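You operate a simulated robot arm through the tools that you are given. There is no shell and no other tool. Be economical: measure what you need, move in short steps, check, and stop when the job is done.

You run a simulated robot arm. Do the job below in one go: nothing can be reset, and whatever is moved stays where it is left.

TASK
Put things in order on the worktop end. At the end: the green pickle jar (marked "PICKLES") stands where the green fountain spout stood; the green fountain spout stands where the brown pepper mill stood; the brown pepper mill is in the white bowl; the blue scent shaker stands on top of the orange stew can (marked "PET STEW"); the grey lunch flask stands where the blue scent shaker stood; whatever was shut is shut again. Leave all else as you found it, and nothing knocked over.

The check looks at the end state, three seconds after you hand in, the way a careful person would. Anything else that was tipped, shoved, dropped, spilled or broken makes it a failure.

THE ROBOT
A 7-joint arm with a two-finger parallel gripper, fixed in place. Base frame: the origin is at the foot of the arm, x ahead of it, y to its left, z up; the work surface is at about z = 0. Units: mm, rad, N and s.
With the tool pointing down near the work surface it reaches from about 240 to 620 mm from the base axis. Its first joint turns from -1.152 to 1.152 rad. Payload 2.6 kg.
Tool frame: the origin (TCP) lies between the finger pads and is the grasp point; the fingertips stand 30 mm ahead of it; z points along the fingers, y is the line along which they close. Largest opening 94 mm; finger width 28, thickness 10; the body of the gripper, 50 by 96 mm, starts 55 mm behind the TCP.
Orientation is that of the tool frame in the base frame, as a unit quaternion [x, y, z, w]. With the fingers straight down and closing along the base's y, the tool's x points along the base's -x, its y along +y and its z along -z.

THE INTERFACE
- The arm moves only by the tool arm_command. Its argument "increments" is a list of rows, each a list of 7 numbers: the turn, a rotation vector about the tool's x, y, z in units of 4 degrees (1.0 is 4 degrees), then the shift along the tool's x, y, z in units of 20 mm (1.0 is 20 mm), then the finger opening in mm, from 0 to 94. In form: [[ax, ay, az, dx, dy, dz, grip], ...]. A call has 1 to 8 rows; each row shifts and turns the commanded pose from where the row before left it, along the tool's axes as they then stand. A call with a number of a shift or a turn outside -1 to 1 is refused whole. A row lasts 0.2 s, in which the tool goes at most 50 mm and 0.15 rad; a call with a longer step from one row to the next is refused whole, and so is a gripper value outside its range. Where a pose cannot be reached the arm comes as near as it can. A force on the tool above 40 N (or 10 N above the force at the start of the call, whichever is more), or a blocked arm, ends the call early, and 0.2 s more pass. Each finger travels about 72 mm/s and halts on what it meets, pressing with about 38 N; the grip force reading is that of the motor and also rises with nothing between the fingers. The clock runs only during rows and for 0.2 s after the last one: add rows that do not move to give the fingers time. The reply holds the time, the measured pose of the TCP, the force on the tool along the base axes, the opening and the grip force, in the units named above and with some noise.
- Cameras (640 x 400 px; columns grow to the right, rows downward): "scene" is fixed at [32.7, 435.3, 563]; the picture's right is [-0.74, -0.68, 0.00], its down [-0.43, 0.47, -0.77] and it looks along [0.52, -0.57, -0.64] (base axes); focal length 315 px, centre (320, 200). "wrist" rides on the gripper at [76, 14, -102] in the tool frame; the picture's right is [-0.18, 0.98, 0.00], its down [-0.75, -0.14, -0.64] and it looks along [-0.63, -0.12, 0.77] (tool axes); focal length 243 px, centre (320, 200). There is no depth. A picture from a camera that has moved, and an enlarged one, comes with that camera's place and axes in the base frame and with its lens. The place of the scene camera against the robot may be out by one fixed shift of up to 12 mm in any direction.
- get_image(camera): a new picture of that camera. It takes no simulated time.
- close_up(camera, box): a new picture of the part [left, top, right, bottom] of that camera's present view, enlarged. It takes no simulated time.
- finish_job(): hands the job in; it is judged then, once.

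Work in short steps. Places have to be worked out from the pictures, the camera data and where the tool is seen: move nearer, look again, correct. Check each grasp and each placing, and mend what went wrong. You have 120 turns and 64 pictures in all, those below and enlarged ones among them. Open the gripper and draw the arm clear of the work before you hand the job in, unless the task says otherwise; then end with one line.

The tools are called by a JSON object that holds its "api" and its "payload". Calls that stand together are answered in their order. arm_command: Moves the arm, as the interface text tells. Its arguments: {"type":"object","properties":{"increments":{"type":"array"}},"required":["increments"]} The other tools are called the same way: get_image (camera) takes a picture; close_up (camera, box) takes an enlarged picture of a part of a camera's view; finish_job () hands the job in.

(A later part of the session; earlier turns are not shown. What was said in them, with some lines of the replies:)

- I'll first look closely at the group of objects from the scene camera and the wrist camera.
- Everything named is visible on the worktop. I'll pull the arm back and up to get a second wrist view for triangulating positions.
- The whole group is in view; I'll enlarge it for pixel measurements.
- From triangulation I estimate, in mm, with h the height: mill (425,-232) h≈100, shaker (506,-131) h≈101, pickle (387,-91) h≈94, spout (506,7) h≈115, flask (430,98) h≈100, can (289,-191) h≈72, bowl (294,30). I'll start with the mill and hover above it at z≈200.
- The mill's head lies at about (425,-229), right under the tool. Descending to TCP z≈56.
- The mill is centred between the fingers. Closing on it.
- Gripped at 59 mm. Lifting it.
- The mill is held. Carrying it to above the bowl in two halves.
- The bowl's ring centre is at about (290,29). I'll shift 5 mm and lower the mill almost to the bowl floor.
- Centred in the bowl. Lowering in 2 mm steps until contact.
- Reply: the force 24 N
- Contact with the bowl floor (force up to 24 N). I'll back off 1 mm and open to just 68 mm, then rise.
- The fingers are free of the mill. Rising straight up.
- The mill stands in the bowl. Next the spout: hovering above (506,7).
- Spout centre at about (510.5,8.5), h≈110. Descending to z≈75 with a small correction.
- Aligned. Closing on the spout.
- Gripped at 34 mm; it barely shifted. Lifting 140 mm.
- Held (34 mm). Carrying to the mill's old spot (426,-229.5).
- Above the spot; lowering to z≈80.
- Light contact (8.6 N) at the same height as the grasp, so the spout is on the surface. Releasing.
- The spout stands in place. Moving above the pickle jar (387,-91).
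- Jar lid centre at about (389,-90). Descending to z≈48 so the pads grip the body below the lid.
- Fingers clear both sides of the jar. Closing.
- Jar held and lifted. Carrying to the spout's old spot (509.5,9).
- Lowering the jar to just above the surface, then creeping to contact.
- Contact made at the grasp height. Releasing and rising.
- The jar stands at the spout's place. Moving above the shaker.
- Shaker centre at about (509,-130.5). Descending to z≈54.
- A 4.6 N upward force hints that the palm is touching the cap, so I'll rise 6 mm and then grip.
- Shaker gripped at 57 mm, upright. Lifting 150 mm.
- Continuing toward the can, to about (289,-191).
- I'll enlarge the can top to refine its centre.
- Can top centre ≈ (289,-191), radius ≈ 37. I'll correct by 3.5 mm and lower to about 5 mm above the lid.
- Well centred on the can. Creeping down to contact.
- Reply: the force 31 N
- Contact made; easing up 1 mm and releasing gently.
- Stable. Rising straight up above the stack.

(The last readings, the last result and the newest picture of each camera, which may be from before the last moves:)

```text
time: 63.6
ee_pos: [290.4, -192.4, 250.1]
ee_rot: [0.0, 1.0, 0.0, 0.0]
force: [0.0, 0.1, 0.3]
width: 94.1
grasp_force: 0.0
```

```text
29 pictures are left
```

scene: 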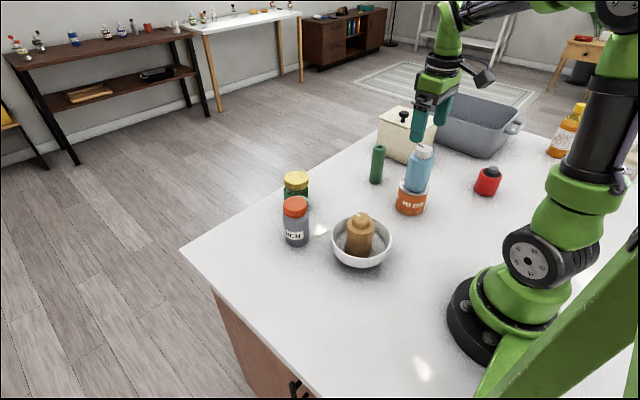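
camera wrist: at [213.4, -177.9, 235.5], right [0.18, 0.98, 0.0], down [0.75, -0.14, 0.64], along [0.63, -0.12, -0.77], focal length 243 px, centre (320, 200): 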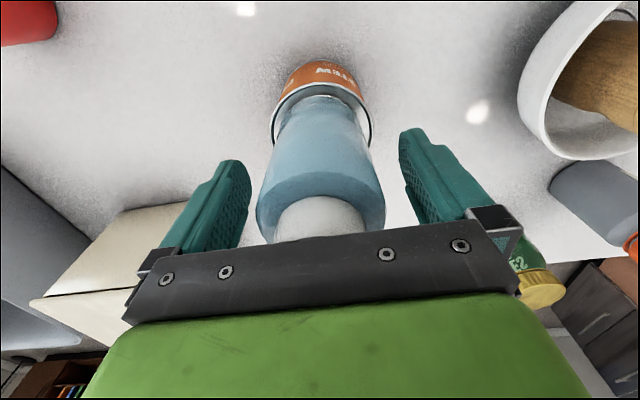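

The stack stands well. Now moving over to the flask at about (432,98).

{"api": "arm_command", "payload": {"increments": [[0, 0, 0, -0.47, 0.967, 0, 94], [0, 0, 0, -0.47, 0.967, 0, 94], [0, 0, 0, -0.47, 0.967, 0, 94], [0, 0, 0, -0.47, 0.967, 0, 94], [0, 0, 0, -0.47, 0.967, 0, 94], [0, 0, 0, -0.47, 0.967, 0, 94], [0, 0, 0, -0.47, 0.967, 0, 94], [0, 0, 0, -0.47, 0.967, 0, 94]]}}

{"api": "arm_command", "payload": {"increments": [[0, 0, 0, -0.47, 0.967, 0.3, 94], [0, 0, 0, -0.47, 0.967, 0.3, 94], [0, 0, 0, -0.47, 0.967, 0.3, 94], [0, 0, 0, -0.47, 0.967, 0.3, 94], [0, 0, 0, -0.47, 0.967, 0.3, 94], [0, 0, 0, -0.47, 0.967, 0.3, 94], [0, 0, 0, -0.47, 0.967, 0.3, 94], [0, 0, 0, 0, 0, 0, 94]]}}

{"api": "get_image", "payload": {"camera": "wrist"}}

```text
time: 65.4
ee_pos: [364.1, -36.0, 249.3]
ee_rot: [0.001, 1.0, 0.001, 0.0]
force: [0.0, -0.3, -0.2]
width: 94.0
grasp_force: 0.1
```

```text
time: 67.2
ee_pos: [432.0, 97.1, 208.4]
ee_rot: [-0.001, 1.0, 0.0, 0.0]
force: [-0.6, 0.7, 0.6]
width: 94.0
grasp_force: 0.1
```

```text
28 pictures are left
camera wrist: at [354.7, 110.4, 310.0], right [0.18, 0.98, 0.0], down [0.75, -0.14, 0.64], along [0.63, -0.12, -0.77], focal length 243 px, centre (320, 200)
```

wrist: 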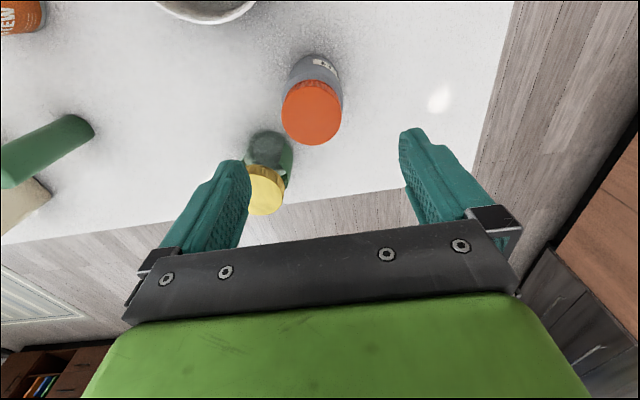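

Flask centre is nearer (431,90). Shifting 7 mm in y and descending to z≈64.

{"api": "arm_command", "payload": {"increments": [[0, 0, 0, 0.03, -0.35, 0.5, 94], [0, 0, 0, 0, 0, 0.9, 94], [0, 0, 0, 0, 0, 0.9, 94], [0, 0, 0, 0, 0, 0.9, 94], [0, 0, 0, 0, 0, 0.9, 94]]}}

{"api": "get_image", "payload": {"camera": "wrist"}}

```text
time: 68.4
ee_pos: [430.4, 90.4, 126.1]
ee_rot: [0.0, 1.0, 0.0, 0.0]
force: [0.2, 0.2, -0.5]
width: 93.8
grasp_force: 0.1
```

```text
27 pictures are left
camera wrist: at [354.2, 104.5, 227.9], right [0.18, 0.98, 0.0], down [0.75, -0.14, 0.64], along [0.63, -0.12, -0.77], focal length 243 px, centre (320, 200)
```

wrist: 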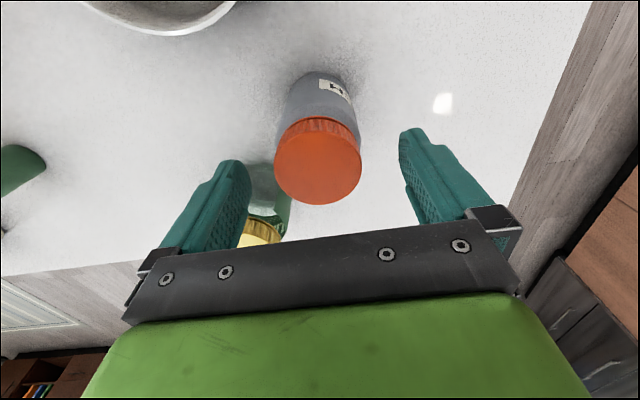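

Centred. Descending to z≈64.

{"api": "arm_command", "payload": {"increments": [[0, 0, 0, 0, -0.03, 0.78, 94], [0, 0, 0, 0, 0, 0.78, 94], [0, 0, 0, 0, 0, 0.78, 94], [0, 0, 0, 0, 0, 0.75, 94], [0, 0, 0, 0, 0, 0, 94]]}}

{"api": "get_image", "payload": {"camera": "wrist"}}

```text
time: 69.6
ee_pos: [428.3, 89.0, 61.7]
ee_rot: [-0.001, 1.0, 0.0, 0.0]
force: [-0.1, -0.4, -0.4]
width: 94.2
grasp_force: 0.1
```

```text
26 pictures are left
camera wrist: at [353.0, 103.1, 164.6], right [0.18, 0.98, 0.0], down [0.75, -0.14, 0.64], along [0.63, -0.12, -0.77], focal length 243 px, centre (320, 200)
```

wrist: 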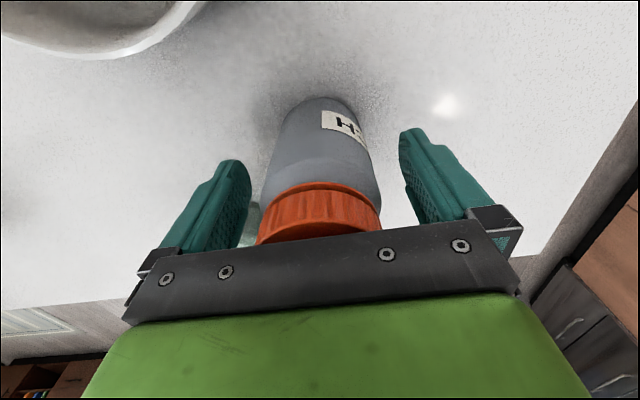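

No contact and well aligned. Closing on the flask body.

{"api": "arm_command", "payload": {"increments": [[0, 0, 0, 0, 0, 0, 75], [0, 0, 0, 0, 0, 0, 40], [0, 0, 0, 0, 0, 0, 40], [0, 0, 0, 0, 0, 0, 40], [0, 0, 0, 0, 0, 0, 40]]}}

{"api": "arm_command", "payload": {"increments": [[0, 0, 0, 0, 0, -0.5, 40], [0, 0, 0, 0, 0, -1, 40], [0, 0, 0, 0, 0, -1, 40], [0, 0, 0, 0, 0, -1, 40], [0, 0, 0, 0, 0, -1, 40], [0, 0, 0, 0, 0, -1, 40], [0, 0, 0, 0, 0, -1, 40], [0, 0, 0, 0, 0, -1, 40]]}}

{"api": "get_image", "payload": {"camera": "wrist"}}

```text
time: 70.8
ee_pos: [429.4, 89.9, 62.9]
ee_rot: [0.0, 1.0, 0.0, 0.0]
force: [-0.3, -0.2, -0.5]
width: 57.6
grasp_force: 38.4
```

```text
time: 72.6
ee_pos: [430.5, 89.6, 213.1]
ee_rot: [0.001, 1.0, 0.0, 0.0]
force: [-0.1, 0.2, -1.2]
width: 57.3
grasp_force: 38.0
```

```text
25 pictures are left
camera wrist: at [354.6, 103.4, 315.5], right [0.18, 0.98, 0.0], down [0.75, -0.14, 0.64], along [0.63, -0.12, -0.77], focal length 243 px, centre (320, 200)
```

wrist: 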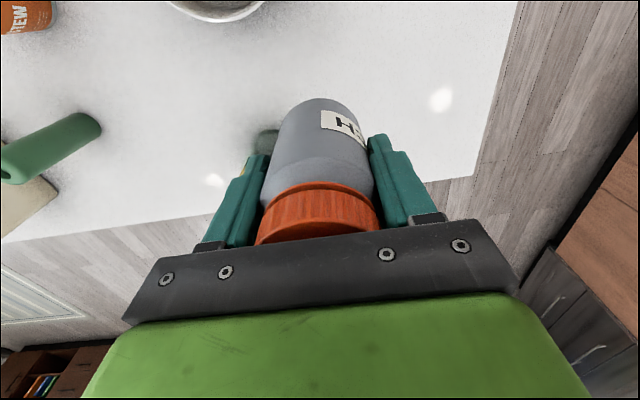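

Flask held and lifted. Carrying to the shaker's old spot (509,-130).

{"api": "arm_command", "payload": {"increments": [[0, 0, 0, -0.323, -0.915, 0, 40], [0, 0, 0, -0.323, -0.915, 0, 40], [0, 0, 0, -0.323, -0.915, 0, 40], [0, 0, 0, -0.323, -0.915, 0, 40], [0, 0, 0, -0.323, -0.915, 0, 40], [0, 0, 0, -0.323, -0.915, 0, 40]]}}

{"api": "arm_command", "payload": {"increments": [[0, 0, 0, -0.323, -0.915, 0, 40], [0, 0, 0, -0.323, -0.915, 0, 40], [0, 0, 0, -0.323, -0.915, 0, 40], [0, 0, 0, -0.323, -0.915, 0, 40], [0, 0, 0, -0.323, -0.915, 0, 40], [0, 0, 0, -0.323, -0.915, 0, 40], [0, 0, 0, 0, 0, 0, 40], [0, 0, 0, 0, 0, 0, 40]]}}

{"api": "get_image", "payload": {"camera": "wrist"}}

```text
time: 74.0
ee_pos: [468.6, -19.7, 214.5]
ee_rot: [-0.001, 1.0, 0.001, 0.0]
force: [0.1, -0.8, -2.6]
width: 57.4
grasp_force: 37.6
```

```text
time: 75.8
ee_pos: [507.4, -130.3, 212.0]
ee_rot: [0.0, 1.0, 0.0, 0.0]
force: [0.6, -0.3, -1.5]
width: 57.4
grasp_force: 38.5
```

```text
24 pictures are left
camera wrist: at [431.3, -116.8, 313.7], right [0.18, 0.98, 0.0], down [0.75, -0.14, 0.64], along [0.63, -0.12, -0.77], focal length 243 px, centre (320, 200)
```

wrist: 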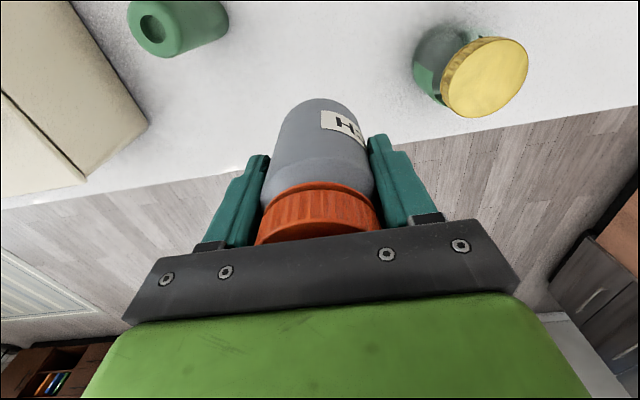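

Lowering to just above the surface and creeping to contact.

{"api": "arm_command", "payload": {"increments": [[0, 0, 0, 0, 0, 0.9, 40], [0, 0, 0, 0, 0, 0.9, 40], [0, 0, 0, 0, 0, 0.9, 40], [0, 0, 0, 0, 0, 0.9, 40], [0, 0, 0, 0, 0, 0.9, 40], [0, 0, 0, 0, 0, 0.9, 40], [0, 0, 0, 0, 0, 0.9, 40], [0, 0, 0, 0, 0, 0.9, 40]]}}

{"api": "arm_command", "payload": {"increments": [[0, 0, 0, 0, 0, 0.08, 40], [0, 0, 0, 0, 0, 0.06, 40], [0, 0, 0, 0, 0, 0.06, 40], [0, 0, 0, 0, 0, 0.06, 40], [0, 0, 0, 0, 0, 0, 40]]}}

```text
time: 77.6
ee_pos: [505.8, -129.6, 67.8]
ee_rot: [-0.001, 1.0, 0.0, 0.0]
force: [-0.9, 0.3, -1.3]
width: 57.4
grasp_force: 37.7
```

```text
time: 78.8
ee_pos: [508.0, -129.4, 63.7]
ee_rot: [0.001, 1.0, 0.001, -0.001]
force: [0.1, 0.1, -2.5]
width: 57.3
grasp_force: 38.2
```

No contact yet; a bit further down.

{"api": "arm_command", "payload": {"increments": [[0, 0, 0, 0, 0, 0.05, 40], [0, 0, 0, 0, 0, 0.05, 40], [0, 0, 0, 0, 0, 0.03, 40]]}}

```text
time: 79.6
ee_pos: [508.0, -129.9, 62.5]
ee_rot: [0.001, 1.0, 0.0, 0.0]
force: [-4.2, -0.9, 8.7]
width: 57.3
grasp_force: 37.8
```

Contact (8.7 N). Releasing and rising.

{"api": "arm_command", "payload": {"increments": [[0, 0, 0, 0, 0, 0, 60], [0, 0, 0, 0, 0, 0, 75], [0, 0, 0, 0, 0, 0, 94], [0, 0, 0, 0, 0, 0, 94], [0, 0, 0, 0, 0, 0, 94]]}}

{"api": "arm_command", "payload": {"increments": [[0, 0, 0, 0, 0, -0.5, 94], [0, 0, 0, 0, 0, -1, 94], [0, 0, 0, 0, 0, -1, 94], [0, 0, 0, 0, 0, -1, 94], [0, 0, 0, 0, 0, -1, 94], [0, 0, 0, 0, 0, -1, 94], [0, 0, 0, 0, 0, -1, 94], [0, 0, 0, 0, 0, -1, 94]]}}

{"api": "arm_command", "payload": {"increments": [[0, 0, 0, 0, 0, -1, 94], [0, 0, 0, 0, 0, -1, 94], [0, 0, 0, 0.9, 0.5, -0.5, 94], [0, 0, 0, 0.9, 0.5, 0, 94], [0, 0, 0, 0.9, 0.5, 0, 94], [0, 0, 0, 0.9, 0.5, 0, 94], [0, 0, 0, 0.9, 0.5, 0, 94]]}}

{"api": "get_image", "payload": {"camera": "wrist"}}

{"api": "close_up", "payload": {"camera": "scene", "box": [240, 90, 520, 290]}}

```text
time: 80.8
ee_pos: [506.7, -129.7, 62.2]
ee_rot: [-0.001, 1.0, 0.0, 0.001]
force: [0.2, -0.1, 0.3]
width: 94.1
grasp_force: 0.1
```

```text
time: 82.6
ee_pos: [507.3, -130.7, 211.5]
ee_rot: [0.002, 1.0, 0.0, 0.0]
force: [-0.6, 0.6, 0.3]
width: 93.9
grasp_force: 0.1
```

```text
time: 84.2
ee_pos: [416.4, -79.9, 260.9]
ee_rot: [0.001, 1.0, -0.001, 0.0]
force: [-1.5, -0.3, -0.5]
width: 94.0
grasp_force: 0.2
```

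```text
23 pictures are left
camera wrist: at [340.5, -66.3, 363.9], right [0.19, 0.98, 0.0], down [0.75, -0.14, 0.64], along [0.63, -0.12, -0.77], focal length 243 px, centre (320, 200)
```

wrist: 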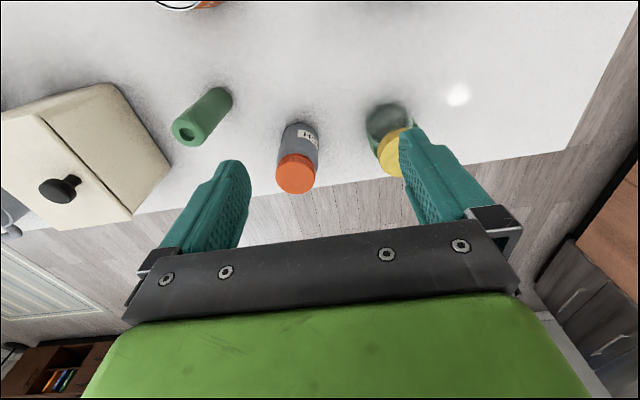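

```text
2.00 times, centred on (380, 190) of scene
camera zoom: at [32.7, 435.2, 563.0], right [-0.74, -0.68, 0.0], down [-0.43, 0.47, -0.77], along [0.52, -0.57, -0.64], focal length 630 px, centre (200, 220)
```

zoom: 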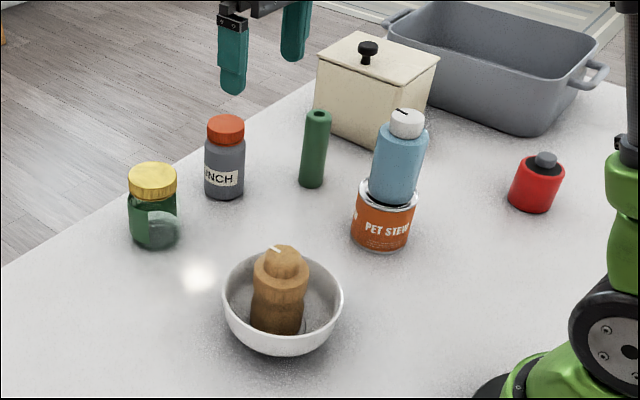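

All five items stand where asked, the box is still shut, and the arm is clear with the gripper open. Handing in.

{"api": "finish_job", "payload": {}}

```text
The job is handed in.
```

The job is handed in: the pickle jar, spout and lunch flask stand on their new spots, the pepper mill is in the bowl and the scent shaker is on the stew can. The lidded box stayed shut, nothing was knocked over in the last pictures, and the arm is clear with the gripper open.
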